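You operate a simulated robot arm through the tools that you are given. There is no shell and no other tool. Be economical: measure what you need, move in short steps, check, and stop when the job is done.

You are at the controls of a simulated two-armed robot. One attempt, no reset.

## Task
Hold the purple tote on the white table steady with one hand and put the red roll from the white table in it with the other.

Only the result counts: the job must be done as asked and must still hold three seconds after the hand-in. Knocking over, shifting, dropping, spilling or breaking anything else fails it.

## Robot
Two 7-joint arms with two-finger parallel grippers on one trunk, on a base that drives. Base frame: it is fixed to the floor where the robot stands at the start and does not move with it; the origin is under the middle of the robot, x ahead of it, y to its left, z up. Lengths are in m, angles in degrees, forces in N, time in s.
The left shoulder is at the start at [0.03, 0.119, 1.01], the right one opposite. With the tool pointing down near the work surface each hand reaches from about 0.26 to 0.68 m from the robot's upright axis, wherever it stands, measured 20 degrees to its own side. Places, roughly: purple tote [1.25, 0.75, 0.75]. Payload 3.43 kg a hand.
The TCP of each hand is the grasp point between the finger pads, 0.03 m short of the fingertips. In the tool frame z runs along the fingers and y along their closing line. Largest opening 0.094 m; finger width 0.028, thickness 0.01; the body of the gripper, 0.05 by 0.096 m, starts 0.055 m behind the TCP.
Orientation is that of the tool frame in the base frame, as a unit quaternion [x, y, z, w]. With the fingers straight down and closing along the base's y, the tool's x points along the base's -x, its y along +y and its z along -z.

## Interface
- The arms move only by the tool move_arm. It takes "left_series", "right_series" or both (then of equal length, played together; a hand with none holds still); each is a list of rows, each an object (a shift or turn left out is 0, a gripper value left out holds the last) with "slide": the shift along the tool's x, y, z in units of 200 mm (1.0 is 200 mm), a list of three; "rotation": the turn, a rotation vector about the tool's x, y, z in units of 60 degrees (1.0 is 60 degrees), a list of three; "fingers": the gripper command, from -1 (fully open) to 1 (shut), values between in proportion. In form: [{"slide": [x, y, z], "rotation": [ax, ay, az], "fingers": fingers}, ...]. A call has 1 to 10 rows; each row is the pose to reach, as a shift and turn from the pose commanded when the call began, along the tool's axes at that moment. A call with a number of a shift or a turn outside -1 to 1 is refused whole. A row lasts 0.2 s, in which the tool goes at most 0.05 m and 8.6 degrees; a call with a longer step from one row to the next is refused whole, and so is a gripper value outside its range. Where a pose cannot be reached the arm comes as near as it can. A force on the tool above 40 N (or 10 N above the force at the start of the call, whichever is more), or a blocked arm, ends the call early, and 0.2 s more pass. Each finger travels about 0.072 m/s and halts on what it meets, pressing with about 24 N; the grip force reading is that of the motor and also rises with nothing between the fingers. The clock runs only during rows and for 0.2 s after the last one: add rows that repeat a pose to give the fingers time. The reply holds the time, the measured pose of the TCP, the force on the tool along the base axes, the opening and the grip force, in the units named above and with some noise, with the torque about the TCP (base axes, N m) and any sound that the robot's microphone picked up.
- Cameras (640 x 400 px; columns grow to the right, rows downward): "scene" is now at [0.0431, 0.0215, 1.7138]; the picture's right is [0.39, -0.92, 0.00], its down [-0.73, -0.31, -0.60] and it looks along [0.55, 0.24, -0.80] (base axes); focal length 266 px, centre (320, 200). "left" rides on the left gripper at [0.076, -0.014, -0.102] in its tool frame; the picture's right is [0.18, 0.98, 0.00], its down [-0.75, 0.14, -0.64] and it looks along [-0.63, 0.12, 0.77] (tool axes); focal length 243 px, centre (320, 200). "right" rides on the right gripper at [0.076, 0.014, -0.103] in its tool frame; the picture's right is [-0.18, 0.98, 0.00], its down [-0.75, -0.14, -0.64] and it looks along [-0.63, -0.12, 0.77] (tool axes); focal length 243 px, centre (320, 200). There is no depth. A picture from a camera that has moved, and an enlarged one, comes with that camera's place and axes in the base frame and with its lens. The place of the scene camera against the robot may be out by one fixed shift of up to 0.012 m in any direction.
- get_image(camera): a new picture of that camera. The clock stands still meanwhile.
- slide_trunk(by): slides the trunk up (or, below 0, down) by that many m; the arms and the scene camera ride with it, the base frame stays. It gives what a move gives, with no picture.
- drive_base(legs): drives the robot by 1 to 6 legs, each [ahead, turn to the left] in m and degrees, along the robot's own axes; the way and the turn of a leg run together, so that a leg with both is an arc; at most 1.5 m and 180 degrees a leg. The arms and the cameras ride along, it lands a little off, and it stops where it bumps. It gives what a move gives.
- aim_head(pan, tilt): turns the head with the scene camera to pan (to the left, within 143 degrees either way) and tilt (down, from -29 to 69), counted from straight ahead of the robot. It gives what a move gives.
- enlarge(camera, box): a new picture of the part [left, top, right, bottom] of that camera's present view, enlarged. The clock stands still meanwhile.
- job_done(): hands the job in; it is judged then, once.

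Go step by step. Nothing tells you exact positions but the pictures and the camera data: compare them with the known pose of the tool, close in by small moves and look again before you grip or let go. The budget is 120 turns and 92 pictures, counting those below and the enlarged ones. Unless the task says otherwise, let go and move clear before handing in, and close with one line.

The tools are called after "Call:" as a command line: name --argument value ..., lists and objects as JSON in quotes. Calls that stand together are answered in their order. move_arm: Moves the arms, as the interface text tells. Its arguments: {"type":"object","properties":{"left_series":{"type":"array","items":{"type":"object","properties":{"slide":{"type":"array","items":{"type":"number"}},"rotation":{"type":"array","items":{"type":"number"}},"fingers":{"type":"number"}}}},"right_series":{"type":"array","items":{"type":"object","properties":{"slide":{"type":"array","items":{"type":"number"}},"rotation":{"type":"array","items":{"type":"number"}},"fingers":{"type":"number"}}}}},"required":[]} The other tools are called the same way: slide_trunk (by) slides the trunk up or down; drive_base (legs) drives the base; aim_head (pan, tilt) turns the head that bears the scene camera; get_image (camera) takes a picture; enlarge (camera, box) takes an enlarged picture of a part of a camera's view; job_done () hands the job in.

At the start:

```text
t: 0.0
left_position: [0.4849, 0.3441, 1.128]
left_tool_rot: [0.0, 1.0, -0.001, -0.001]
left_wrist_force: [0.3, 0.6, 0.1]
left_ft_torque: [-0.01, 0.0, 0.01]
left_grip_width: 0.0939
left_gripper_force: 0.0
right_position: [0.3483, -0.0994, 1.1037]
right_tool_rot: [0.001, 1.0, 0.0, 0.0]
right_wrist_force: [-0.9, -1.3, 0.2]
right_ft_torque: [0.02, -0.02, -0.02]
right_grip_width: 0.094
right_gripper_force: 0.2
trunk travel left (down, up): [-0.275, 0.135]
robot x, y, heading: [-0.0033, -0.003, -0.2]
head pan, tilt: [23.1, 53.0]
```

scene: 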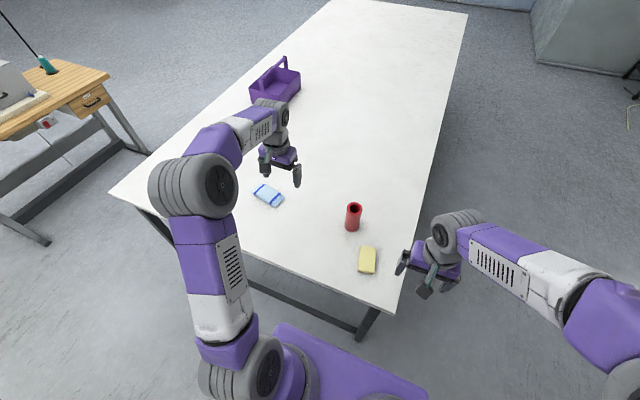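
right: 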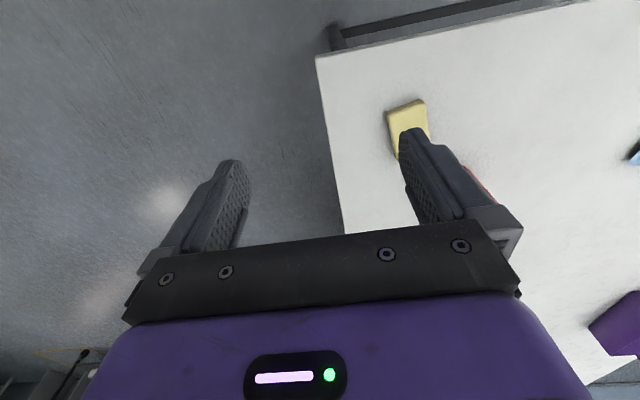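
left: 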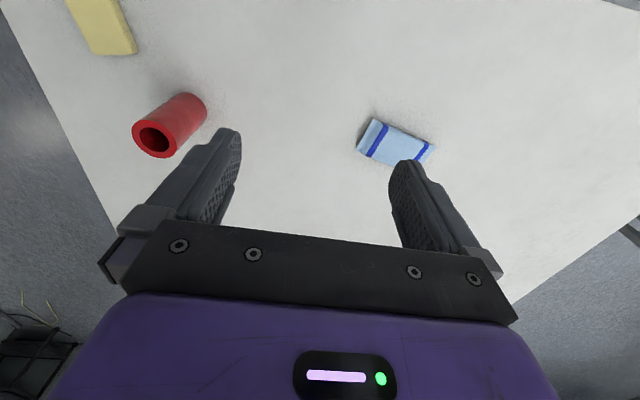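

I see the red roll standing near the close end of the table at about (0.63, 0.13), and the tote farther off near (1.3, 0.8). I'll take closer looks to measure both before moving.

Call:
enlarge --camera "scene" --box '[240, 160, 400, 280]'

Call:
enlarge --camera "scene" --box '[230, 40, 330, 120]'

Call:
enlarge --camera "left" --box '[100, 60, 260, 180]'

```text
3.33 times, centred on (320, 220) of scene
camera zoom: at [0.0431, 0.0215, 1.7138], right [0.39, -0.92, 0.0], down [-0.73, -0.31, -0.6], along [0.55, 0.24, -0.8], focal length 888 px, centre (320, 133)
```

zoom: 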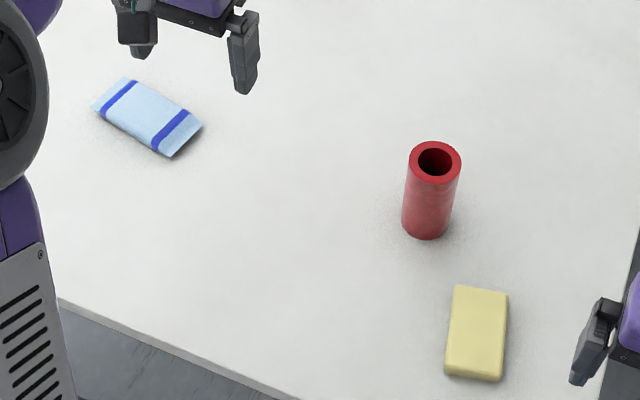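

```text
5.00 times, centred on (280, 80) of scene
camera zoom: at [0.0431, 0.0215, 1.7138], right [0.39, -0.92, 0.0], down [-0.73, -0.31, -0.6], along [0.55, 0.24, -0.8], focal length 1331 px, centre (520, 800)
```

zoom: 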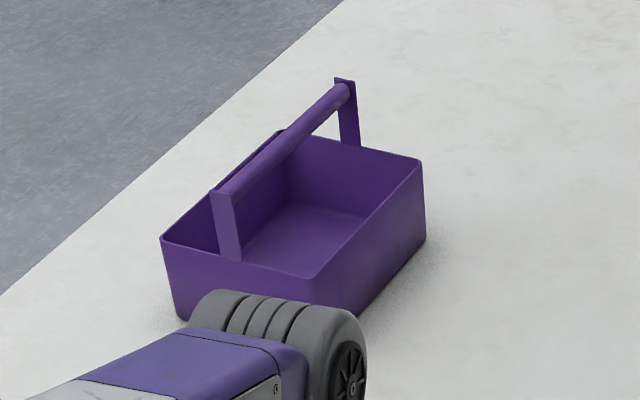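

```text
3.33 times, centred on (180, 120) of left
camera zoom: at [0.409, 0.3286, 1.2299], right [-0.18, 0.98, 0.0], down [0.75, 0.14, 0.64], along [0.63, 0.12, -0.77], focal length 809 px, centre (787, 467)
```

zoom: 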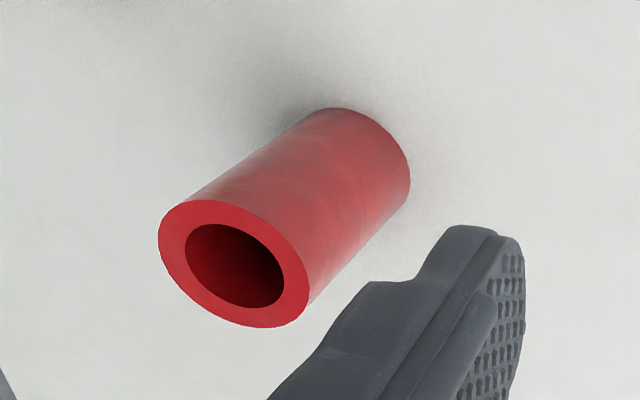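

I've measured the roll: its top is at about (0.60, 0.13, 0.915) and the table surface is near z 0.80. The tote is near (1.30, 0.85) with a handle bar along its length. I'll turn the robot left so the right hand faces the roll.

Call:
drive_base --legs '[[0, 30]]'

```text
t: 1.9
left_position: [0.2456, 0.5431, 1.1274]
left_tool_rot: [-0.261, 0.965, 0.0, 0.0]
left_wrist_force: [0.3, -0.1, -0.8]
left_ft_torque: [0.02, -0.03, -0.01]
left_grip_width: 0.094
left_gripper_force: 0.0
right_position: [0.3519, 0.0898, 1.104]
right_tool_rot: [-0.262, 0.965, 0.001, 0.0]
right_wrist_force: [-1.2, 0.3, 0.3]
right_ft_torque: [0.01, -0.01, 0.01]
right_grip_width: 0.0939
right_gripper_force: 0.1
trunk travel left (down, up): [-0.275, 0.135]
robot x, y, heading: [0.0023, 0.0019, 30.5]
head pan, tilt: [23.1, 53.0]
```

The turn landed well. Now I'll carry the right hand most of the way over the roll, staying high, and look.

Call:
move_arm --right_series '[{"slide": [-0.19, -0.075, 0], "fingers": -1}, {"slide": [-0.38, -0.15, 0], "fingers": -1}, {"slide": [-0.57, -0.225, 0], "fingers": -1}, {"slide": [-0.76, -0.3, 0], "fingers": -1}, {"slide": [-0.95, -0.375, 0], "fingers": -1}]'

Call:
get_image --camera "right"

Call:
aim_head --pan -5 --tilt 53

Call:
get_image --camera "scene"

```text
t: 3.1
left_position: [0.2463, 0.5428, 1.1279]
left_tool_rot: [-0.261, 0.965, -0.001, -0.001]
left_wrist_force: [-0.6, 0.3, -0.5]
left_ft_torque: [0.0, 0.0, -0.03]
left_grip_width: 0.0939
left_gripper_force: 0.1
right_position: [0.5527, 0.1202, 1.1019]
right_tool_rot: [-0.261, 0.965, 0.001, -0.002]
right_wrist_force: [0.5, 0.0, 1.1]
right_ft_torque: [0.01, 0.01, -0.01]
right_grip_width: 0.0941
right_gripper_force: 0.1
trunk travel left (down, up): [-0.275, 0.135]
robot x, y, heading: [-0.0025, -0.0008, 30.5]
head pan, tilt: [23.1, 53.0]
```

```text
85 pictures are left
camera right: at [0.481, 0.0946, 1.2043], right [-0.34, 0.94, 0.0], down [0.72, 0.26, 0.64], along [0.6, 0.22, -0.77], focal length 243 px, centre (320, 200)
```

right: 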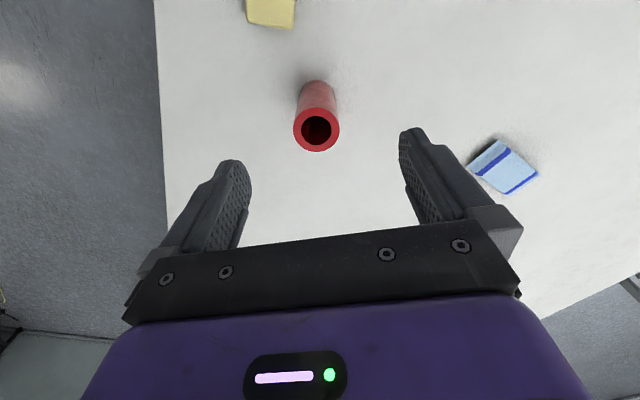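

```text
t: 4.0
left_position: [0.2454, 0.5409, 1.128]
left_tool_rot: [-0.262, 0.965, 0.0, 0.0]
left_wrist_force: [-0.2, 0.4, 0.5]
left_ft_torque: [-0.02, -0.01, -0.02]
left_grip_width: 0.0942
left_gripper_force: 0.1
right_position: [0.5514, 0.1201, 1.102]
right_tool_rot: [-0.262, 0.965, 0.0, 0.0]
right_wrist_force: [0.0, 0.0, 0.2]
right_ft_torque: [-0.04, 0.02, -0.02]
right_grip_width: 0.0942
right_gripper_force: 0.1
trunk travel left (down, up): [-0.275, 0.135]
robot x, y, heading: [0.0023, 0.0017, 30.4]
head pan, tilt: [-5.0, 53.0]
```

```text
84 pictures are left
camera scene: at [0.0461, 0.0091, 1.7138], right [0.43, -0.9, 0.0], down [-0.72, -0.34, -0.6], along [0.54, 0.26, -0.8], focal length 266 px, centre (320, 200)
```

scene: 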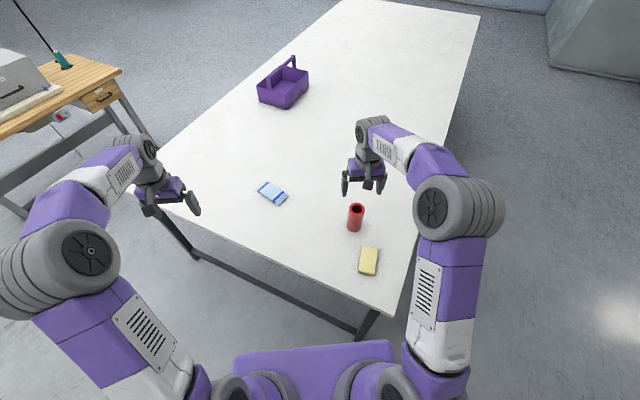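

The wrist view puts the roll's axis at (0.601, 0.134) and confirms the top height. I'll align over it and come down to just above it.

Call:
move_arm --right_series '[{"slide": [-0.22, -0.06, 0], "fingers": -1}, {"slide": [-0.247, -0.063, 0.2]}, {"slide": [-0.247, -0.063, 0.4]}, {"slide": [-0.247, -0.063, 0.5]}]'

Call:
get_image --camera "right"

Call:
enlarge --camera "scene" --box '[300, 140, 420, 250]'

```text
t: 5.0
left_position: [0.2459, 0.5413, 1.1289]
left_tool_rot: [-0.26, 0.966, 0.0, 0.0]
left_wrist_force: [-0.8, -0.2, 1.6]
left_ft_torque: [0.03, -0.01, 0.0]
left_grip_width: 0.094
left_gripper_force: 0.0
right_position: [0.6026, 0.136, 1.0055]
right_tool_rot: [-0.262, 0.965, 0.0, 0.0]
right_wrist_force: [0.4, -0.3, -0.2]
right_ft_torque: [0.02, 0.0, 0.0]
right_grip_width: 0.0937
right_gripper_force: 0.0
trunk travel left (down, up): [-0.275, 0.135]
robot x, y, heading: [0.001, -0.0, 30.3]
head pan, tilt: [-5.0, 53.0]
```

```text
83 pictures are left
camera right: at [0.53, 0.1093, 1.1074], right [-0.34, 0.94, 0.0], down [0.72, 0.26, 0.64], along [0.6, 0.22, -0.77], focal length 243 px, centre (320, 200)
```

right: 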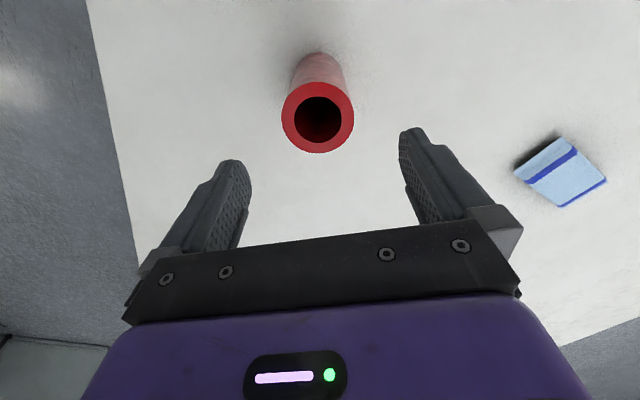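

```text
3.64 times, centred on (360, 195) of scene
camera zoom: at [0.0459, 0.009, 1.7138], right [0.43, -0.9, 0.0], down [-0.72, -0.34, -0.6], along [0.54, 0.26, -0.8], focal length 968 px, centre (174, 218)
```

zoom: 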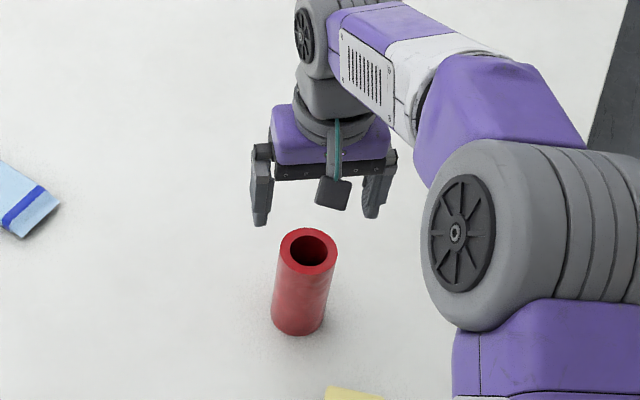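

The gripper is centred over the roll to within about 3 mm. I'll lower it onto the roll and close.

Call:
move_arm --right_series '[{"slide": [0.01, 0, 0.2], "fingers": -1}, {"slide": [0.01, 0, 0.4]}, {"slide": [0.01, 0, 0.6]}, {"slide": [0.01, 0, 0.6]}, {"slide": [0.01, 0, 0.6], "fingers": 1}, {"slide": [0.01, 0, 0.6], "fingers": 1}, {"slide": [0.01, 0, 0.6], "fingers": 1}]'

```text
t: 6.6
left_position: [0.2451, 0.5423, 1.1278]
left_tool_rot: [-0.261, 0.965, 0.0, 0.0]
left_wrist_force: [-0.2, -0.2, -0.9]
left_ft_torque: [0.01, 0.01, 0.0]
left_grip_width: 0.0939
left_gripper_force: 0.2
right_position: [0.6012, 0.1338, 0.8841]
right_tool_rot: [-0.261, 0.965, 0.001, 0.001]
right_wrist_force: [0.5, -0.6, 1.3]
right_ft_torque: [-0.1, -0.02, 0.0]
right_grip_width: 0.0566
right_gripper_force: 23.8
trunk travel left (down, up): [-0.275, 0.135]
robot x, y, heading: [-0.0017, -0.0007, 30.2]
head pan, tilt: [-5.0, 53.0]
```

The roll is gripped (opening 0.057 m). I'll lift it straight up and check.

Call:
move_arm --right_series '[{"slide": [0, 0, -0.15]}, {"slide": [0, 0, -0.35]}, {"slide": [0, 0, -0.6]}, {"slide": [0, 0, -0.85]}, {"slide": [0, 0, -1.0]}]'

Call:
get_image --camera "scene"

```text
t: 7.8
left_position: [0.245, 0.5428, 1.1286]
left_tool_rot: [-0.261, 0.965, 0.001, 0.0]
left_wrist_force: [0.9, 0.1, 0.1]
left_ft_torque: [-0.02, 0.02, 0.0]
left_grip_width: 0.0942
left_gripper_force: 0.0
right_position: [0.6016, 0.1331, 1.0831]
right_tool_rot: [-0.262, 0.965, -0.001, -0.001]
right_wrist_force: [-0.3, 0.1, -1.1]
right_ft_torque: [0.03, 0.0, 0.03]
right_grip_width: 0.0562
right_gripper_force: 24.1
trunk travel left (down, up): [-0.275, 0.135]
robot x, y, heading: [-0.0015, 0.0012, 30.4]
head pan, tilt: [-5.0, 53.0]
```

```text
81 pictures are left
camera scene: at [0.0462, 0.009, 1.7138], right [0.43, -0.9, 0.0], down [-0.72, -0.34, -0.6], along [0.54, 0.26, -0.8], focal length 266 px, centre (320, 200)
```

scene: 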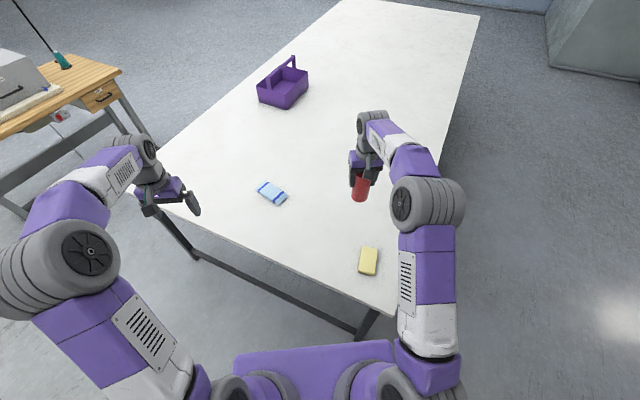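

The roll is in the hand. I'll draw both hands closer to the robot, then look to the left at the way round the table.

Call:
move_arm --right_series '[{"slide": [0.2, 0, 0]}, {"slide": [0.4, 0, 0]}, {"slide": [0.6, 0, 0]}, {"slide": [0.8, 0, 0]}, {"slide": [1.0, 0, 0]}]' --left_series '[{"slide": [0.1, 0, 0]}, {"slide": [0.2, 0, -0.1]}, {"slide": [0.3, 0, -0.1]}, {"slide": [0.4, 0, -0.1]}, {"slide": [0.5, 0, -0.1]}]'

Call:
aim_head --pan 45 --tilt 30

Call:
get_image --camera "scene"

```text
t: 9.0
left_position: [0.1586, 0.4896, 1.1474]
left_tool_rot: [-0.262, 0.965, 0.001, 0.001]
left_wrist_force: [0.0, -0.5, 0.0]
left_ft_torque: [0.0, -0.04, -0.01]
left_grip_width: 0.0941
left_gripper_force: 0.1
right_position: [0.4283, 0.0329, 1.0812]
right_tool_rot: [-0.261, 0.965, 0.0, 0.001]
right_wrist_force: [0.0, -0.3, -1.7]
right_ft_torque: [0.05, -0.01, -0.02]
right_grip_width: 0.0563
right_gripper_force: 24.1
trunk travel left (down, up): [-0.275, 0.135]
robot x, y, heading: [0.0025, -0.001, 30.4]
head pan, tilt: [-5.0, 53.0]
```

```text
t: 10.2
left_position: [0.1578, 0.4921, 1.1473]
left_tool_rot: [-0.262, 0.965, 0.0, 0.0]
left_wrist_force: [0.3, 0.0, -0.8]
left_ft_torque: [-0.01, 0.03, -0.01]
left_grip_width: 0.0938
left_gripper_force: 0.0
right_position: [0.4304, 0.0338, 1.0789]
right_tool_rot: [-0.261, 0.965, 0.0, 0.0]
right_wrist_force: [-0.6, -0.1, -0.7]
right_ft_torque: [0.03, -0.01, -0.03]
right_grip_width: 0.0564
right_gripper_force: 23.7
trunk travel left (down, up): [-0.275, 0.135]
robot x, y, heading: [-0.0028, 0.0029, 30.1]
head pan, tilt: [45.0, 30.0]
```

```text
80 pictures are left
camera scene: at [0.0023, 0.0648, 1.7472], right [0.97, -0.25, 0.0], down [-0.13, -0.48, -0.87], along [0.22, 0.84, -0.5], focal length 266 px, centre (320, 200)
```

scene: 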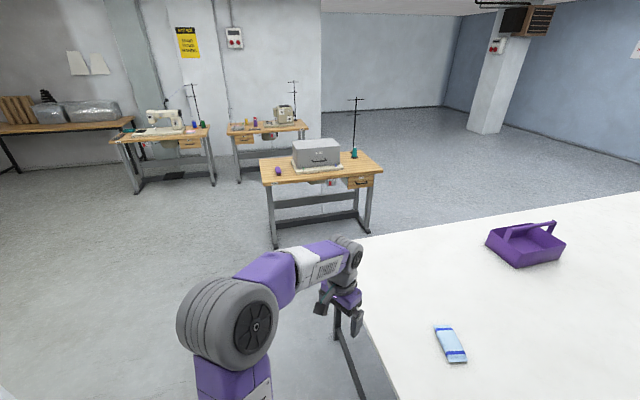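

The way round is clear: the table's left edge is at y ≈ 1.17 and the sewing desk starts at y ≈ 2.12. I'll turn to face +y and drive up to the gap.

Call:
drive_base --legs '[[0, 62], [1.5, 0]]'

```text
t: 20.2
left_position: [-0.3865, 1.8597, 1.1459]
left_tool_rot: [0.717, -0.697, 0.0, 0.001]
left_wrist_force: [0.5, 0.3, 0.6]
left_ft_torque: [-0.02, 0.0, 0.03]
left_grip_width: 0.0938
left_gripper_force: 0.0
right_position: [0.142, 1.8799, 1.082]
right_tool_rot: [0.717, -0.697, 0.0, 0.0]
right_wrist_force: [0.2, -0.2, -1.3]
right_ft_torque: [-0.01, 0.03, 0.01]
right_grip_width: 0.0566
right_gripper_force: 23.9
trunk travel left (down, up): [-0.275, 0.135]
robot x, y, heading: [-0.0348, 1.4831, 91.7]
head pan, tilt: [45.0, 30.0]
```

I'm at the gap. I'll nudge ahead a bit more for clearance, then turn right along the corridor and look.

Call:
drive_base --legs '[[0.12, 0], [0, -90]]'

Call:
aim_head --pan -25 --tilt 40

Call:
get_image --camera "scene"

```text
t: 25.3
left_position: [0.3357, 1.9647, 1.1471]
left_tool_rot: [-0.019, 1.0, -0.001, 0.001]
left_wrist_force: [0.6, 0.5, 0.7]
left_ft_torque: [0.01, 0.02, 0.03]
left_grip_width: 0.094
left_gripper_force: 0.1
right_position: [0.359, 1.4346, 1.0806]
right_tool_rot: [-0.019, 1.0, 0.0, 0.0]
right_wrist_force: [-0.2, 0.0, -1.6]
right_ft_torque: [-0.05, 0.0, -0.01]
right_grip_width: 0.0561
right_gripper_force: 24.0
trunk travel left (down, up): [-0.275, 0.135]
robot x, y, heading: [-0.0374, 1.6075, 2.1]
head pan, tilt: [45.0, 30.0]
```

```text
t: 26.7
left_position: [0.3357, 1.965, 1.1484]
left_tool_rot: [-0.019, 1.0, 0.0, 0.0]
left_wrist_force: [0.6, 0.6, 0.4]
left_ft_torque: [0.04, 0.02, 0.03]
left_grip_width: 0.094
left_gripper_force: 0.1
right_position: [0.3589, 1.4344, 1.0813]
right_tool_rot: [-0.019, 1.0, 0.0, 0.0]
right_wrist_force: [-0.4, 0.5, -2.0]
right_ft_torque: [0.0, -0.03, -0.01]
right_grip_width: 0.0564
right_gripper_force: 23.8
trunk travel left (down, up): [-0.275, 0.135]
robot x, y, heading: [-0.0358, 1.6076, 2.1]
head pan, tilt: [-25.0, 40.0]
```

```text
79 pictures are left
camera scene: at [0.0172, 1.5651, 1.7319], right [-0.39, -0.92, 0.0], down [-0.59, 0.25, -0.77], along [0.71, -0.3, -0.64], focal length 266 px, centre (320, 200)
```

scene: 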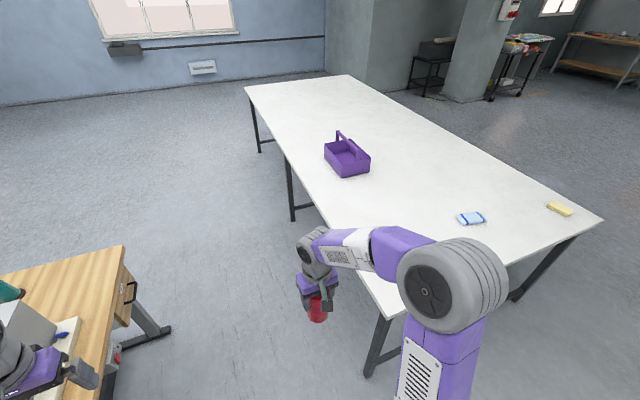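

I see the corridor clearly with the tote ahead on the right. The left hand is close to the desk, so I'll pull it inward, and take an enlarged look at the tote.

Call:
move_arm --left_series '[{"slide": [0, -0.2, 0]}, {"slide": [0, -0.4, 0]}, {"slide": [0, -0.6, 0]}, {"slide": [0, -0.8, 0]}]'

Call:
enlarge --camera "scene" --box '[290, 110, 400, 190]'

Call:
aim_head --pan 25 --tilt 50

Call:
get_image --camera "scene"

```text
t: 27.7
left_position: [0.3412, 1.8051, 1.1473]
left_tool_rot: [-0.02, 1.0, 0.001, 0.0]
left_wrist_force: [0.7, -0.3, 0.2]
left_ft_torque: [-0.03, -0.04, 0.0]
left_grip_width: 0.094
left_gripper_force: 0.0
right_position: [0.3592, 1.4342, 1.0794]
right_tool_rot: [-0.019, 1.0, 0.001, -0.001]
right_wrist_force: [-0.2, -0.4, -1.2]
right_ft_torque: [-0.03, -0.01, 0.03]
right_grip_width: 0.0563
right_gripper_force: 24.1
trunk travel left (down, up): [-0.275, 0.135]
robot x, y, heading: [-0.0347, 1.6032, 2.2]
head pan, tilt: [-25.0, 40.0]
```

```text
5.00 times, centred on (345, 150) of scene
camera zoom: at [0.0175, 1.564, 1.7319], right [-0.39, -0.92, 0.0], down [-0.59, 0.25, -0.77], along [0.71, -0.3, -0.64], focal length 1331 px, centre (195, 450)
```

zoom: 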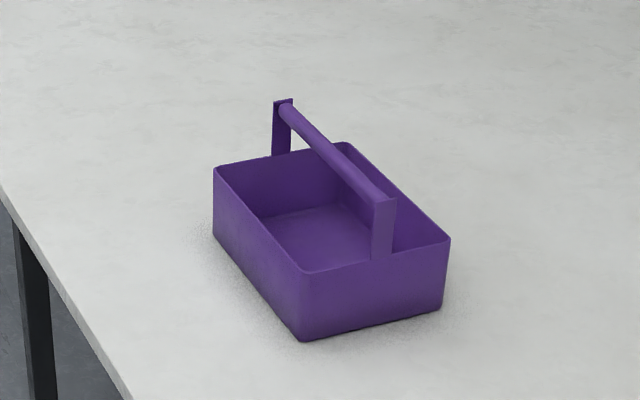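

```text
t: 28.9
left_position: [0.343, 1.8062, 1.1474]
left_tool_rot: [-0.019, 1.0, 0.0, -0.001]
left_wrist_force: [-0.2, -0.4, -0.1]
left_ft_torque: [0.02, -0.01, 0.02]
left_grip_width: 0.0942
left_gripper_force: 0.1
right_position: [0.3587, 1.4349, 1.081]
right_tool_rot: [-0.019, 1.0, 0.0, 0.0]
right_wrist_force: [-0.2, -0.1, -1.5]
right_ft_torque: [-0.04, -0.01, 0.0]
right_grip_width: 0.0562
right_gripper_force: 24.3
trunk travel left (down, up): [-0.275, 0.135]
robot x, y, heading: [-0.0351, 1.6085, 1.9]
head pan, tilt: [25.0, 50.0]
```

```text
77 pictures are left
camera scene: at [0.0072, 1.6331, 1.7177], right [0.46, -0.89, 0.0], down [-0.68, -0.35, -0.64], along [0.57, 0.29, -0.77], focal length 266 px, centre (320, 200)
```

scene: 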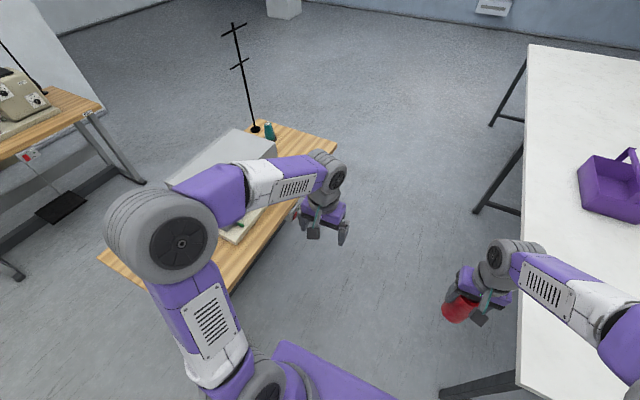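

The tote now looks nearly square with the table, spanning x ≈ 1.20–1.47 and y ≈ 0.73–0.92, with its handle along x. I'll drive along the corridor until level with it and turn to face it.

Call:
drive_base --legs '[[1.36, 0], [0, -92]]'

Call:
aim_head --pan 0 --tilt 55

Call:
get_image --camera "scene"

```text
t: 39.5
left_position: [1.4832, 1.2557, 1.1485]
left_tool_rot: [0.714, 0.7, 0.0, 0.0]
left_wrist_force: [-0.3, -0.4, -0.4]
left_ft_torque: [-0.01, -0.02, 0.0]
left_grip_width: 0.0943
left_gripper_force: 0.0
right_position: [1.1115, 1.2586, 1.0812]
right_tool_rot: [0.714, 0.7, -0.001, 0.0]
right_wrist_force: [0.0, 0.7, -1.8]
right_ft_torque: [-0.03, -0.02, 0.02]
right_grip_width: 0.0562
right_gripper_force: 23.9
trunk travel left (down, up): [-0.275, 0.135]
robot x, y, heading: [1.308, 1.6449, -91.1]
head pan, tilt: [25.0, 50.0]
```

```text
t: 40.4
left_position: [1.4826, 1.254, 1.1486]
left_tool_rot: [0.714, 0.7, 0.001, 0.0]
left_wrist_force: [-0.4, 0.8, 0.3]
left_ft_torque: [-0.01, 0.01, 0.0]
left_grip_width: 0.0939
left_gripper_force: 0.0
right_position: [1.1116, 1.2604, 1.0812]
right_tool_rot: [0.713, 0.701, 0.0, 0.0]
right_wrist_force: [-0.6, 0.4, -2.0]
right_ft_torque: [0.01, 0.01, 0.03]
right_grip_width: 0.0566
right_gripper_force: 24.0
trunk travel left (down, up): [-0.275, 0.135]
robot x, y, heading: [1.3079, 1.6424, -91.0]
head pan, tilt: [0.0, 55.0]
```

```text
76 pictures are left
camera scene: at [1.3106, 1.5945, 1.7112], right [-1.0, 0.02, 0.0], down [0.02, 0.82, -0.57], along [-0.01, -0.57, -0.82], focal length 266 px, centre (320, 200)
```

scene: 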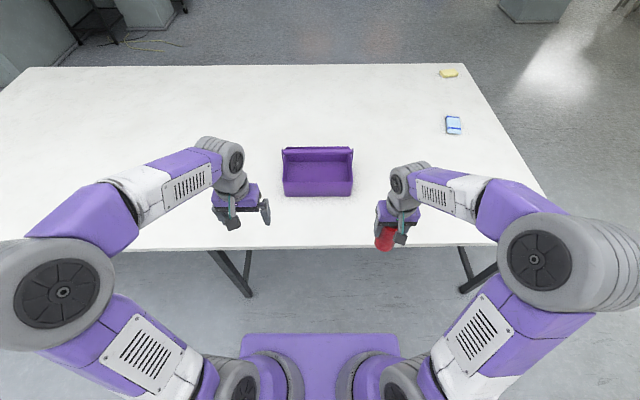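

I'm facing the tote, which is centred near x = 1.31 with its near side at y ≈ 0.925; the table edge is at y ≈ 1.175. I'll look down to see how far the base protrudes before closing in.

Call:
aim_head --pan 0 --tilt 69

Call:
get_image --camera "scene"

Call:
enlarge --camera "scene" --box '[260, 80, 380, 170]'

```text
t: 41.2
left_position: [1.4825, 1.2542, 1.1487]
left_tool_rot: [0.714, 0.7, -0.001, 0.0]
left_wrist_force: [-1.4, -0.7, -0.5]
left_ft_torque: [-0.01, 0.02, -0.02]
left_grip_width: 0.0941
left_gripper_force: 0.2
right_position: [1.113, 1.2612, 1.081]
right_tool_rot: [0.714, 0.7, 0.0, 0.0]
right_wrist_force: [-0.5, 0.3, -1.9]
right_ft_torque: [0.01, 0.02, 0.0]
right_grip_width: 0.0564
right_gripper_force: 24.1
trunk travel left (down, up): [-0.275, 0.135]
robot x, y, heading: [1.3068, 1.6446, -91.3]
head pan, tilt: [0.0, 68.8]
```

```text
75 pictures are left
camera scene: at [1.3108, 1.6107, 1.6958], right [-1.0, 0.02, 0.0], down [0.02, 0.93, -0.36], along [-0.01, -0.36, -0.93], focal length 266 px, centre (320, 200)
```

scene: 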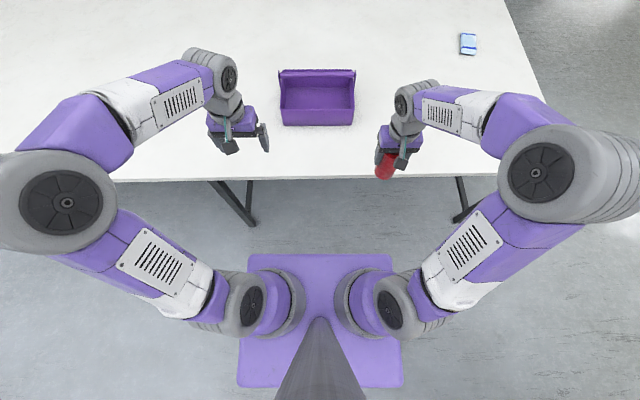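

```text
4.44 times, centred on (320, 125) of scene
camera zoom: at [1.3108, 1.6107, 1.6958], right [-1.0, 0.02, 0.0], down [0.02, 0.93, -0.36], along [-0.01, -0.36, -0.93], focal length 1183 px, centre (320, 533)
```

zoom: 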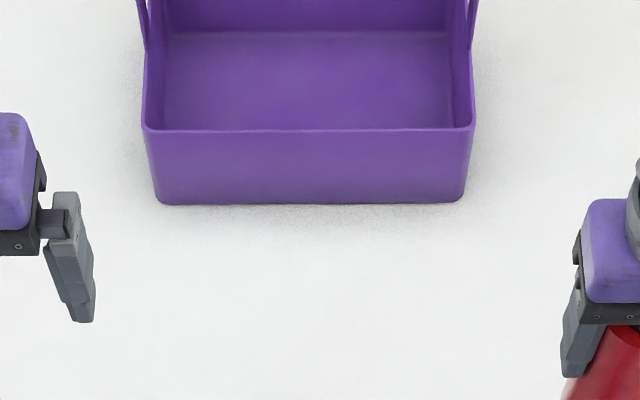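

The base front looks about 0.27 m ahead of the axis and there are no table legs in the way. I'll drive 0.18 m ahead, then look again.

Call:
drive_base --legs '[[0.18, 1]]'

Call:
aim_head --pan 0 --tilt 60

Call:
get_image --camera "scene"

Call:
enlarge --camera "scene" --box '[240, 100, 400, 220]'

Call:
get_image --camera "left"

```text
t: 42.7
left_position: [1.4876, 1.0811, 1.1475]
left_tool_rot: [0.707, 0.707, 0.0, 0.0]
left_wrist_force: [0.5, -0.8, -0.1]
left_ft_torque: [-0.01, 0.04, -0.03]
left_grip_width: 0.0939
left_gripper_force: 0.0
right_position: [1.1161, 1.0798, 1.0811]
right_tool_rot: [0.708, 0.706, 0.0, 0.0]
right_wrist_force: [0.2, -0.1, -1.6]
right_ft_torque: [0.02, 0.0, 0.01]
right_grip_width: 0.0563
right_gripper_force: 24.4
trunk travel left (down, up): [-0.275, 0.135]
robot x, y, heading: [1.3062, 1.4674, -89.8]
head pan, tilt: [0.0, 68.8]
```

```text
t: 43.4
left_position: [1.4876, 1.0805, 1.1483]
left_tool_rot: [0.708, 0.707, -0.001, 0.0]
left_wrist_force: [-0.1, -0.1, -0.9]
left_ft_torque: [-0.03, 0.01, -0.03]
left_grip_width: 0.0941
left_gripper_force: 0.1
right_position: [1.1154, 1.0793, 1.0809]
right_tool_rot: [0.708, 0.706, 0.0, 0.0]
right_wrist_force: [0.5, 0.4, -1.3]
right_ft_torque: [0.0, -0.01, 0.0]
right_grip_width: 0.0563
right_gripper_force: 24.1
trunk travel left (down, up): [-0.275, 0.135]
robot x, y, heading: [1.2991, 1.4688, -90.5]
head pan, tilt: [0.0, 60.0]
```

```text
73 pictures are left
camera scene: at [1.3093, 1.4232, 1.7051], right [-1.0, 0.0, 0.0], down [0.0, 0.87, -0.5], along [0.0, -0.5, -0.87], focal length 266 px, centre (320, 200)
```

scene: 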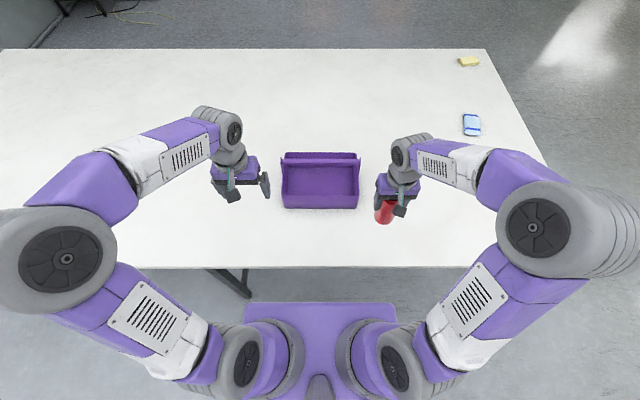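

```text
3.33 times, centred on (320, 160) of scene
camera zoom: at [1.3093, 1.4232, 1.7051], right [-1.0, 0.0, 0.0], down [0.0, 0.87, -0.5], along [0.0, -0.5, -0.87], focal length 888 px, centre (320, 333)
```

zoom: 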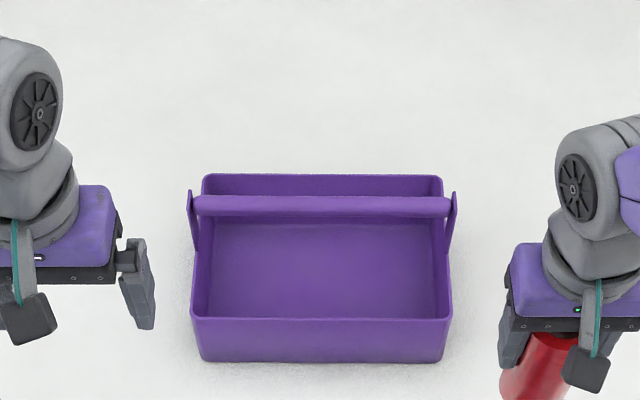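

```text
71 pictures are left
camera left: at [1.4743, 1.1563, 1.25], right [0.98, 0.18, 0.0], down [0.14, -0.75, 0.64], along [0.12, -0.63, -0.77], focal length 243 px, centre (320, 200)
```

left: 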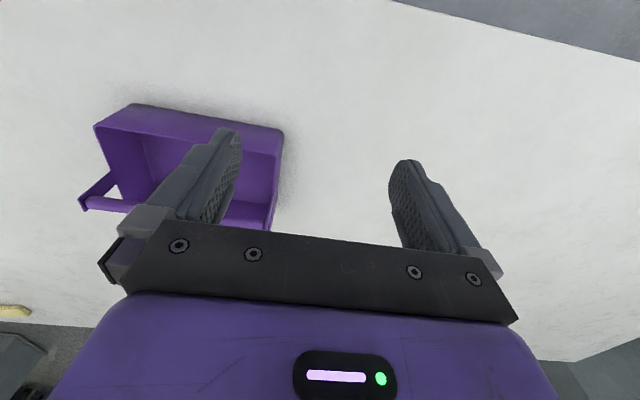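

The tote is square to the robot: rim y ≈ 0.75–0.94 at z ≈ 0.90, with the handle bar along x at y ≈ 0.853, z ≈ 0.97, from x 1.17 to 1.44. The left hand will grip the bar near its +x end, so I'll first turn it 90° so its fingers close across the bar.

Call:
move_arm --left_series '[{"rotation": [0, 0, 0.14]}, {"rotation": [0, 0, 0.28]}, {"rotation": [0, 0, 0.42]}, {"rotation": [0, 0, 0.56]}, {"rotation": [0, 0, 0.7]}, {"rotation": [0, 0, 0.84]}, {"rotation": [0, 0, 0.98]}]'

Call:
move_arm --left_series '[{"rotation": [0, 0, 0.14]}, {"rotation": [0, 0, 0.28]}, {"rotation": [0, 0, 0.42]}, {"rotation": [0, 0, 0.52]}]'

```text
t: 45.0
left_position: [1.4866, 1.0813, 1.1484]
left_tool_rot: [0.964, 0.267, 0.0, -0.001]
left_wrist_force: [-0.2, 0.0, -0.3]
left_ft_torque: [-0.02, -0.01, -0.02]
left_grip_width: 0.0941
left_gripper_force: 0.1
right_position: [1.1175, 1.0788, 1.0809]
right_tool_rot: [0.708, 0.706, -0.001, -0.001]
right_wrist_force: [0.1, -0.2, -1.7]
right_ft_torque: [0.01, 0.02, 0.01]
right_grip_width: 0.0564
right_gripper_force: 24.0
trunk travel left (down, up): [-0.275, 0.135]
robot x, y, heading: [1.3049, 1.4693, -90.1]
head pan, tilt: [0.0, 60.0]
```

```text
t: 46.0
left_position: [1.4884, 1.0811, 1.1485]
left_tool_rot: [1.0, -0.002, 0.0, 0.0]
left_wrist_force: [0.3, -0.9, 0.0]
left_ft_torque: [-0.01, 0.0, -0.04]
left_grip_width: 0.0941
left_gripper_force: 0.0
right_position: [1.1155, 1.0797, 1.08]
right_tool_rot: [0.708, 0.707, 0.0, 0.0]
right_wrist_force: [-0.2, -0.5, -1.6]
right_ft_torque: [-0.01, 0.01, 0.0]
right_grip_width: 0.0566
right_gripper_force: 24.3
trunk travel left (down, up): [-0.275, 0.135]
robot x, y, heading: [1.3089, 1.4665, -90.2]
head pan, tilt: [0.0, 60.0]
```

The left hand is turned. I'll bring it nearly over the bar, still high, and look.

Call:
move_arm --left_series '[{"slide": [-0.1, 0.2, 0]}, {"slide": [-0.2, 0.4, 0]}, {"slide": [-0.3, 0.6, 0]}, {"slide": [-0.4, 0.8, 0]}, {"slide": [-0.465, 0.98, 0]}]'

Call:
get_image --camera "left"

Call:
enlarge --camera "scene" --box '[220, 90, 420, 230]'

```text
t: 47.2
left_position: [1.3951, 0.8849, 1.1484]
left_tool_rot: [1.0, -0.002, 0.0, -0.001]
left_wrist_force: [-0.1, 0.2, 0.2]
left_ft_torque: [-0.01, 0.02, 0.02]
left_grip_width: 0.0941
left_gripper_force: 0.0
right_position: [1.1158, 1.0794, 1.08]
right_tool_rot: [0.708, 0.706, 0.0, -0.001]
right_wrist_force: [0.0, -0.1, -1.0]
right_ft_torque: [-0.02, -0.01, 0.0]
right_grip_width: 0.0563
right_gripper_force: 24.2
trunk travel left (down, up): [-0.275, 0.135]
robot x, y, heading: [1.3051, 1.4644, -89.8]
head pan, tilt: [0.0, 60.0]
```

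```text
70 pictures are left
camera left: at [1.4711, 0.8976, 1.2504], right [0.18, -0.98, 0.0], down [-0.75, -0.14, 0.64], along [-0.63, -0.11, -0.77], focal length 243 px, centre (320, 200)
```

left: 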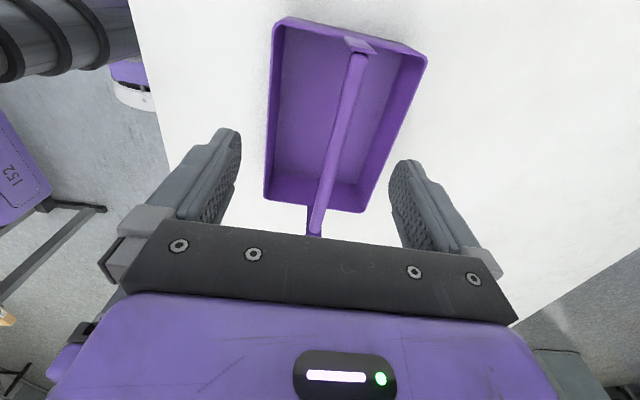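

```text
2.86 times, centred on (320, 160) of scene
camera zoom: at [1.3086, 1.4215, 1.7051], right [-1.0, 0.0, 0.0], down [0.0, 0.87, -0.5], along [0.0, -0.5, -0.87], focal length 761 px, centre (320, 314)
```

zoom: 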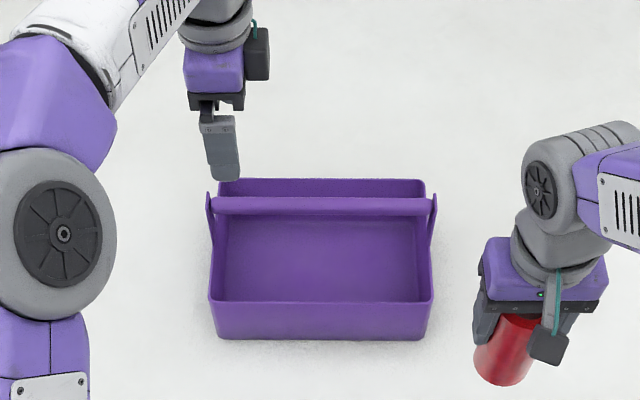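

The wrist view confirms the bar at y ≈ 0.856, z ≈ 0.97. I'll line up over it and lower the fingers around it, keeping them open.

Call:
move_arm --left_series '[{"slide": [-0.02, 0.145, 0.1], "fingers": -1}, {"slide": [-0.02, 0.145, 0.35]}, {"slide": [-0.02, 0.145, 0.6]}, {"slide": [-0.02, 0.145, 0.75]}, {"slide": [-0.02, 0.145, 0.91]}]'

Call:
get_image --camera "left"

Call:
enlarge --camera "scene" --box '[240, 100, 400, 220]'

```text
t: 48.4
left_position: [1.3915, 0.8572, 0.9677]
left_tool_rot: [1.0, 0.0, 0.001, 0.0]
left_wrist_force: [0.2, -0.5, -0.9]
left_ft_torque: [-0.01, -0.01, 0.0]
left_grip_width: 0.0939
left_gripper_force: 0.1
right_position: [1.1157, 1.0787, 1.0797]
right_tool_rot: [0.708, 0.706, -0.001, 0.0]
right_wrist_force: [0.0, -0.8, -2.3]
right_ft_torque: [0.04, 0.0, 0.02]
right_grip_width: 0.0561
right_gripper_force: 24.5
trunk travel left (down, up): [-0.275, 0.135]
robot x, y, heading: [1.3042, 1.4705, -90.2]
head pan, tilt: [0.0, 60.0]
```

```text
68 pictures are left
camera left: at [1.4689, 0.8689, 1.069], right [0.18, -0.98, 0.0], down [-0.75, -0.14, 0.64], along [-0.63, -0.12, -0.77], focal length 243 px, centre (320, 200)
```

left: 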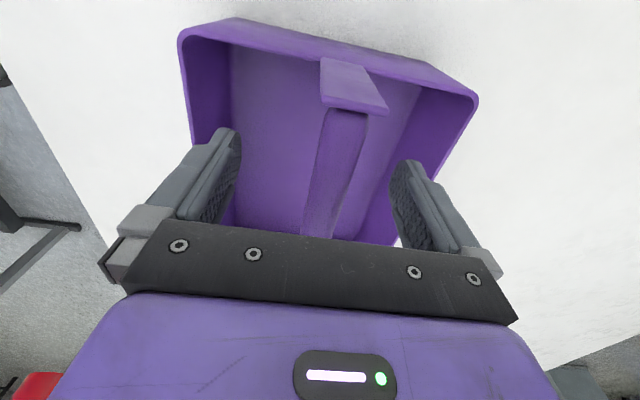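

```text
3.33 times, centred on (320, 160) of scene
camera zoom: at [1.3094, 1.4223, 1.7051], right [-1.0, 0.0, 0.0], down [0.0, 0.87, -0.5], along [0.0, -0.5, -0.87], focal length 888 px, centre (320, 333)
```

zoom: 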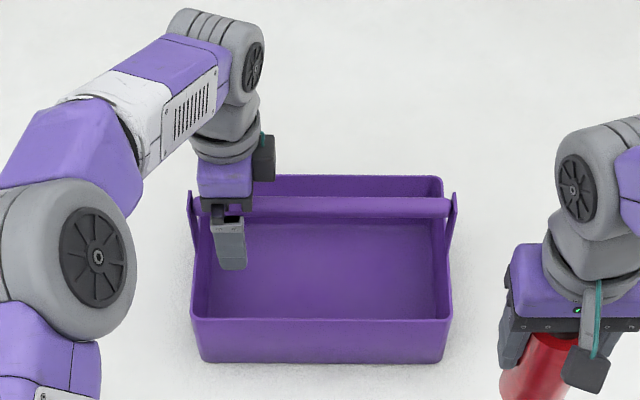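

The fingers straddle the bar with good clearance and it is centred within a few millimetres. I'll close the left hand on the bar.

Call:
move_arm --left_series '[{"slide": [0, 0.02, 0], "fingers": -1}, {"slide": [0, 0.02, 0], "fingers": 1}, {"slide": [0, 0.02, 0], "fingers": 1}, {"slide": [0, 0.02, 0], "fingers": 1}, {"slide": [0, 0.02, 0], "fingers": 1}, {"slide": [0, 0.02, 0], "fingers": 1}]'

Call:
enlarge --camera "scene" --box '[240, 100, 400, 220]'

```text
t: 49.8
left_position: [1.3914, 0.8529, 0.9681]
left_tool_rot: [1.0, -0.002, -0.001, -0.001]
left_wrist_force: [0.0, -0.5, 0.7]
left_ft_torque: [0.01, -0.04, -0.34]
left_grip_width: 0.0246
left_gripper_force: 24.0
right_position: [1.1157, 1.0805, 1.0812]
right_tool_rot: [0.708, 0.706, 0.001, -0.001]
right_wrist_force: [-0.5, 0.1, -1.7]
right_ft_torque: [0.01, 0.03, -0.03]
right_grip_width: 0.0564
right_gripper_force: 24.0
trunk travel left (down, up): [-0.275, 0.135]
robot x, y, heading: [1.3059, 1.4679, -90.1]
head pan, tilt: [0.0, 60.0]
```

```text
3.33 times, centred on (320, 160) of scene
camera zoom: at [1.3093, 1.423, 1.7052], right [-1.0, 0.0, 0.0], down [0.0, 0.87, -0.5], along [0.0, -0.5, -0.87], focal length 888 px, centre (320, 333)
```

zoom: 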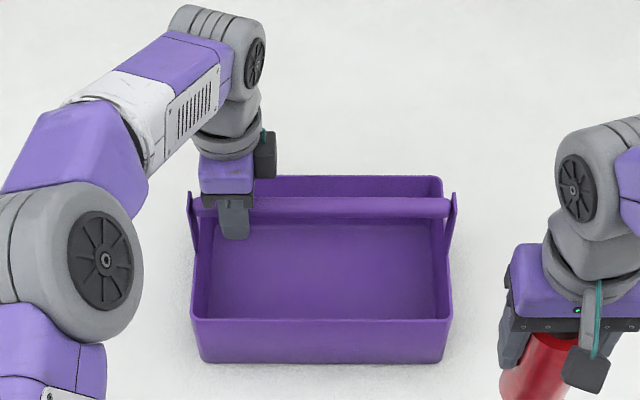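

The bar is firmly held (opening 0.025 m, bar centre y ≈ 0.853) and the tote hasn't visibly moved. Now I'll bring the roll over the near compartment, at about (1.25, 0.897).

Call:
move_arm --right_series '[{"slide": [-0.1, 0.1, -0.1], "fingers": 1}, {"slide": [-0.28, 0.22, -0.1]}, {"slide": [-0.46, 0.34, -0.1]}, {"slide": [-0.64, 0.47, -0.1]}, {"slide": [-0.8, 0.6, -0.1]}, {"slide": [-0.915, 0.67, -0.1]}]'

Call:
get_image --camera "right"

Call:
enlarge --camera "scene" --box '[240, 100, 400, 220]'

Call:
get_image --camera "left"

```text
t: 51.2
left_position: [1.3921, 0.852, 0.9684]
left_tool_rot: [1.0, -0.001, 0.0, 0.0]
left_wrist_force: [0.3, -0.6, 0.8]
left_ft_torque: [0.23, 0.04, -0.14]
left_grip_width: 0.0245
left_gripper_force: 23.8
right_position: [1.2517, 0.8954, 1.1]
right_tool_rot: [0.708, 0.706, 0.0, 0.0]
right_wrist_force: [0.2, -0.4, -0.6]
right_ft_torque: [0.01, 0.02, 0.01]
right_grip_width: 0.0564
right_gripper_force: 24.0
trunk travel left (down, up): [-0.275, 0.135]
robot x, y, heading: [1.3004, 1.465, -90.0]
head pan, tilt: [0.0, 60.0]
```

```text
65 pictures are left
camera right: at [1.2667, 0.9728, 1.2027], right [0.98, -0.19, 0.0], down [-0.14, -0.75, 0.64], along [-0.12, -0.63, -0.77], focal length 243 px, centre (320, 200)
```

right: 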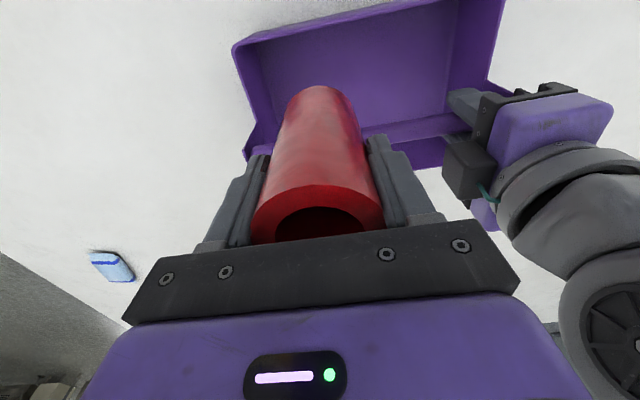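

```text
3.33 times, centred on (320, 160) of scene
camera zoom: at [1.3095, 1.4228, 1.7052], right [-1.0, 0.0, 0.0], down [0.0, 0.87, -0.5], along [0.0, -0.5, -0.87], focal length 888 px, centre (320, 333)
```

zoom: 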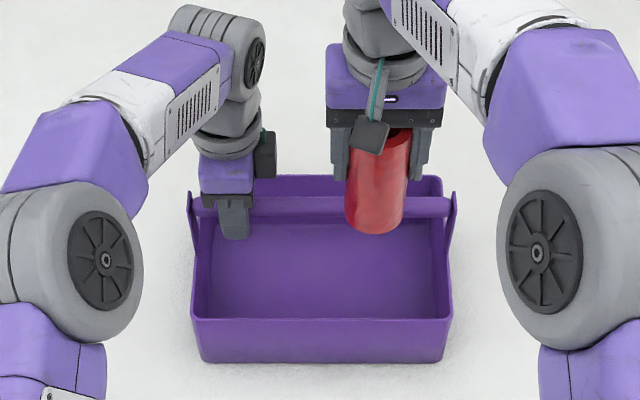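

```text
63 pictures are left
camera left: at [1.4679, 0.8648, 1.0694], right [0.18, -0.98, 0.0], down [-0.75, -0.14, 0.64], along [-0.63, -0.12, -0.77], focal length 243 px, centre (320, 200)
```

left: 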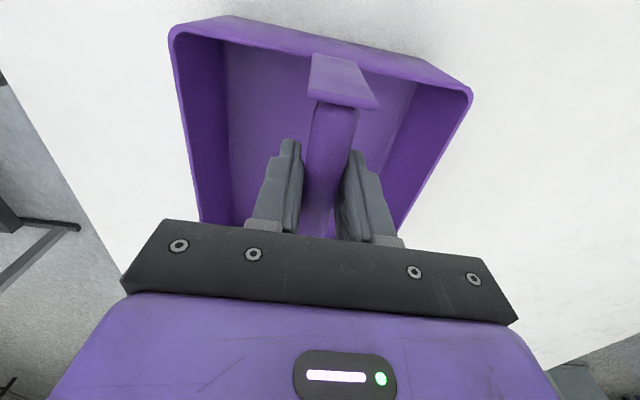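

The roll hangs over the near compartment, clear of the bar and the left hand. I'll lower it in part, then check clearance with the bar.

Call:
move_arm --right_series '[{"slide": [-0.0, 0, 0.15], "fingers": 1}, {"slide": [0.005, 0, 0.3]}, {"slide": [0.01, 0, 0.45]}, {"slide": [0.01, 0, 0.6]}, {"slide": [0.01, 0, 0.7]}]'

Call:
get_image --camera "right"

Call:
enlarge --camera "scene" --box '[240, 100, 400, 220]'

Call:
get_image --camera "left"

```text
t: 52.4
left_position: [1.3913, 0.8535, 0.9683]
left_tool_rot: [1.0, -0.001, 0.0, -0.001]
left_wrist_force: [1.2, -0.3, 0.6]
left_ft_torque: [0.08, 0.18, -0.02]
left_grip_width: 0.0244
left_gripper_force: 23.5
right_position: [1.2486, 0.8987, 0.9608]
right_tool_rot: [0.708, 0.706, 0.0, 0.001]
right_wrist_force: [0.0, 0.5, -0.6]
right_ft_torque: [0.03, 0.0, 0.04]
right_grip_width: 0.0562
right_gripper_force: 23.8
trunk travel left (down, up): [-0.275, 0.135]
robot x, y, heading: [1.3063, 1.47, -90.1]
head pan, tilt: [0.0, 60.0]
```

```text
62 pictures are left
camera right: at [1.265, 0.9748, 1.0626], right [0.98, -0.19, 0.0], down [-0.14, -0.75, 0.64], along [-0.12, -0.63, -0.77], focal length 243 px, centre (320, 200)
```

right: 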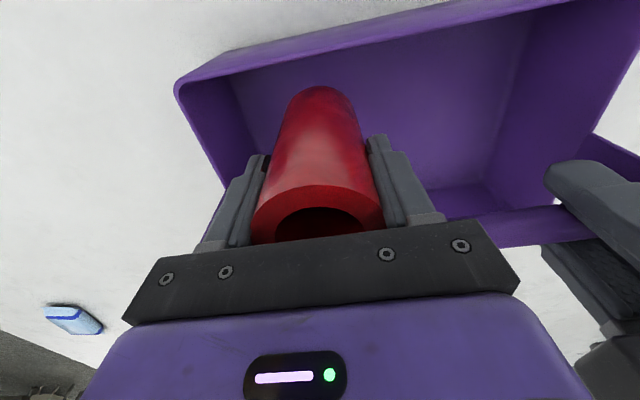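

```text
3.33 times, centred on (320, 160) of scene
camera zoom: at [1.3095, 1.4231, 1.7052], right [-1.0, 0.0, 0.0], down [0.0, 0.87, -0.5], along [0.0, -0.5, -0.87], focal length 888 px, centre (320, 333)
```

zoom: 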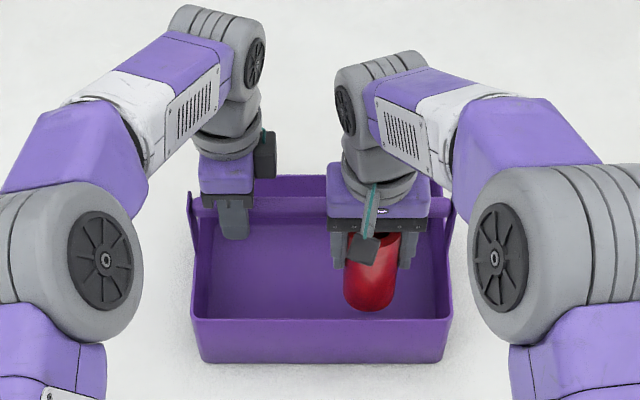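

```text
60 pictures are left
camera left: at [1.468, 0.8651, 1.0695], right [0.18, -0.98, 0.0], down [-0.75, -0.14, 0.64], along [-0.63, -0.12, -0.77], focal length 243 px, centre (320, 200)
```

left: 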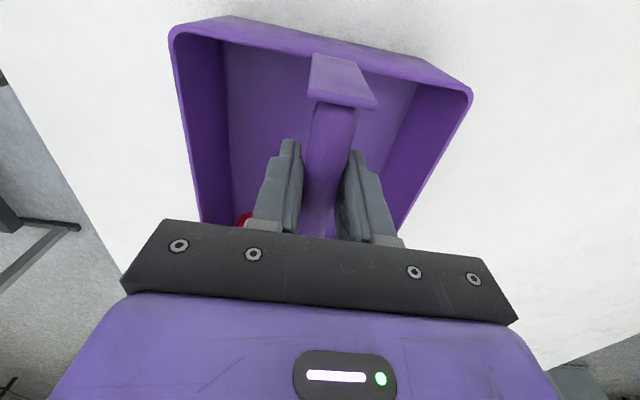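

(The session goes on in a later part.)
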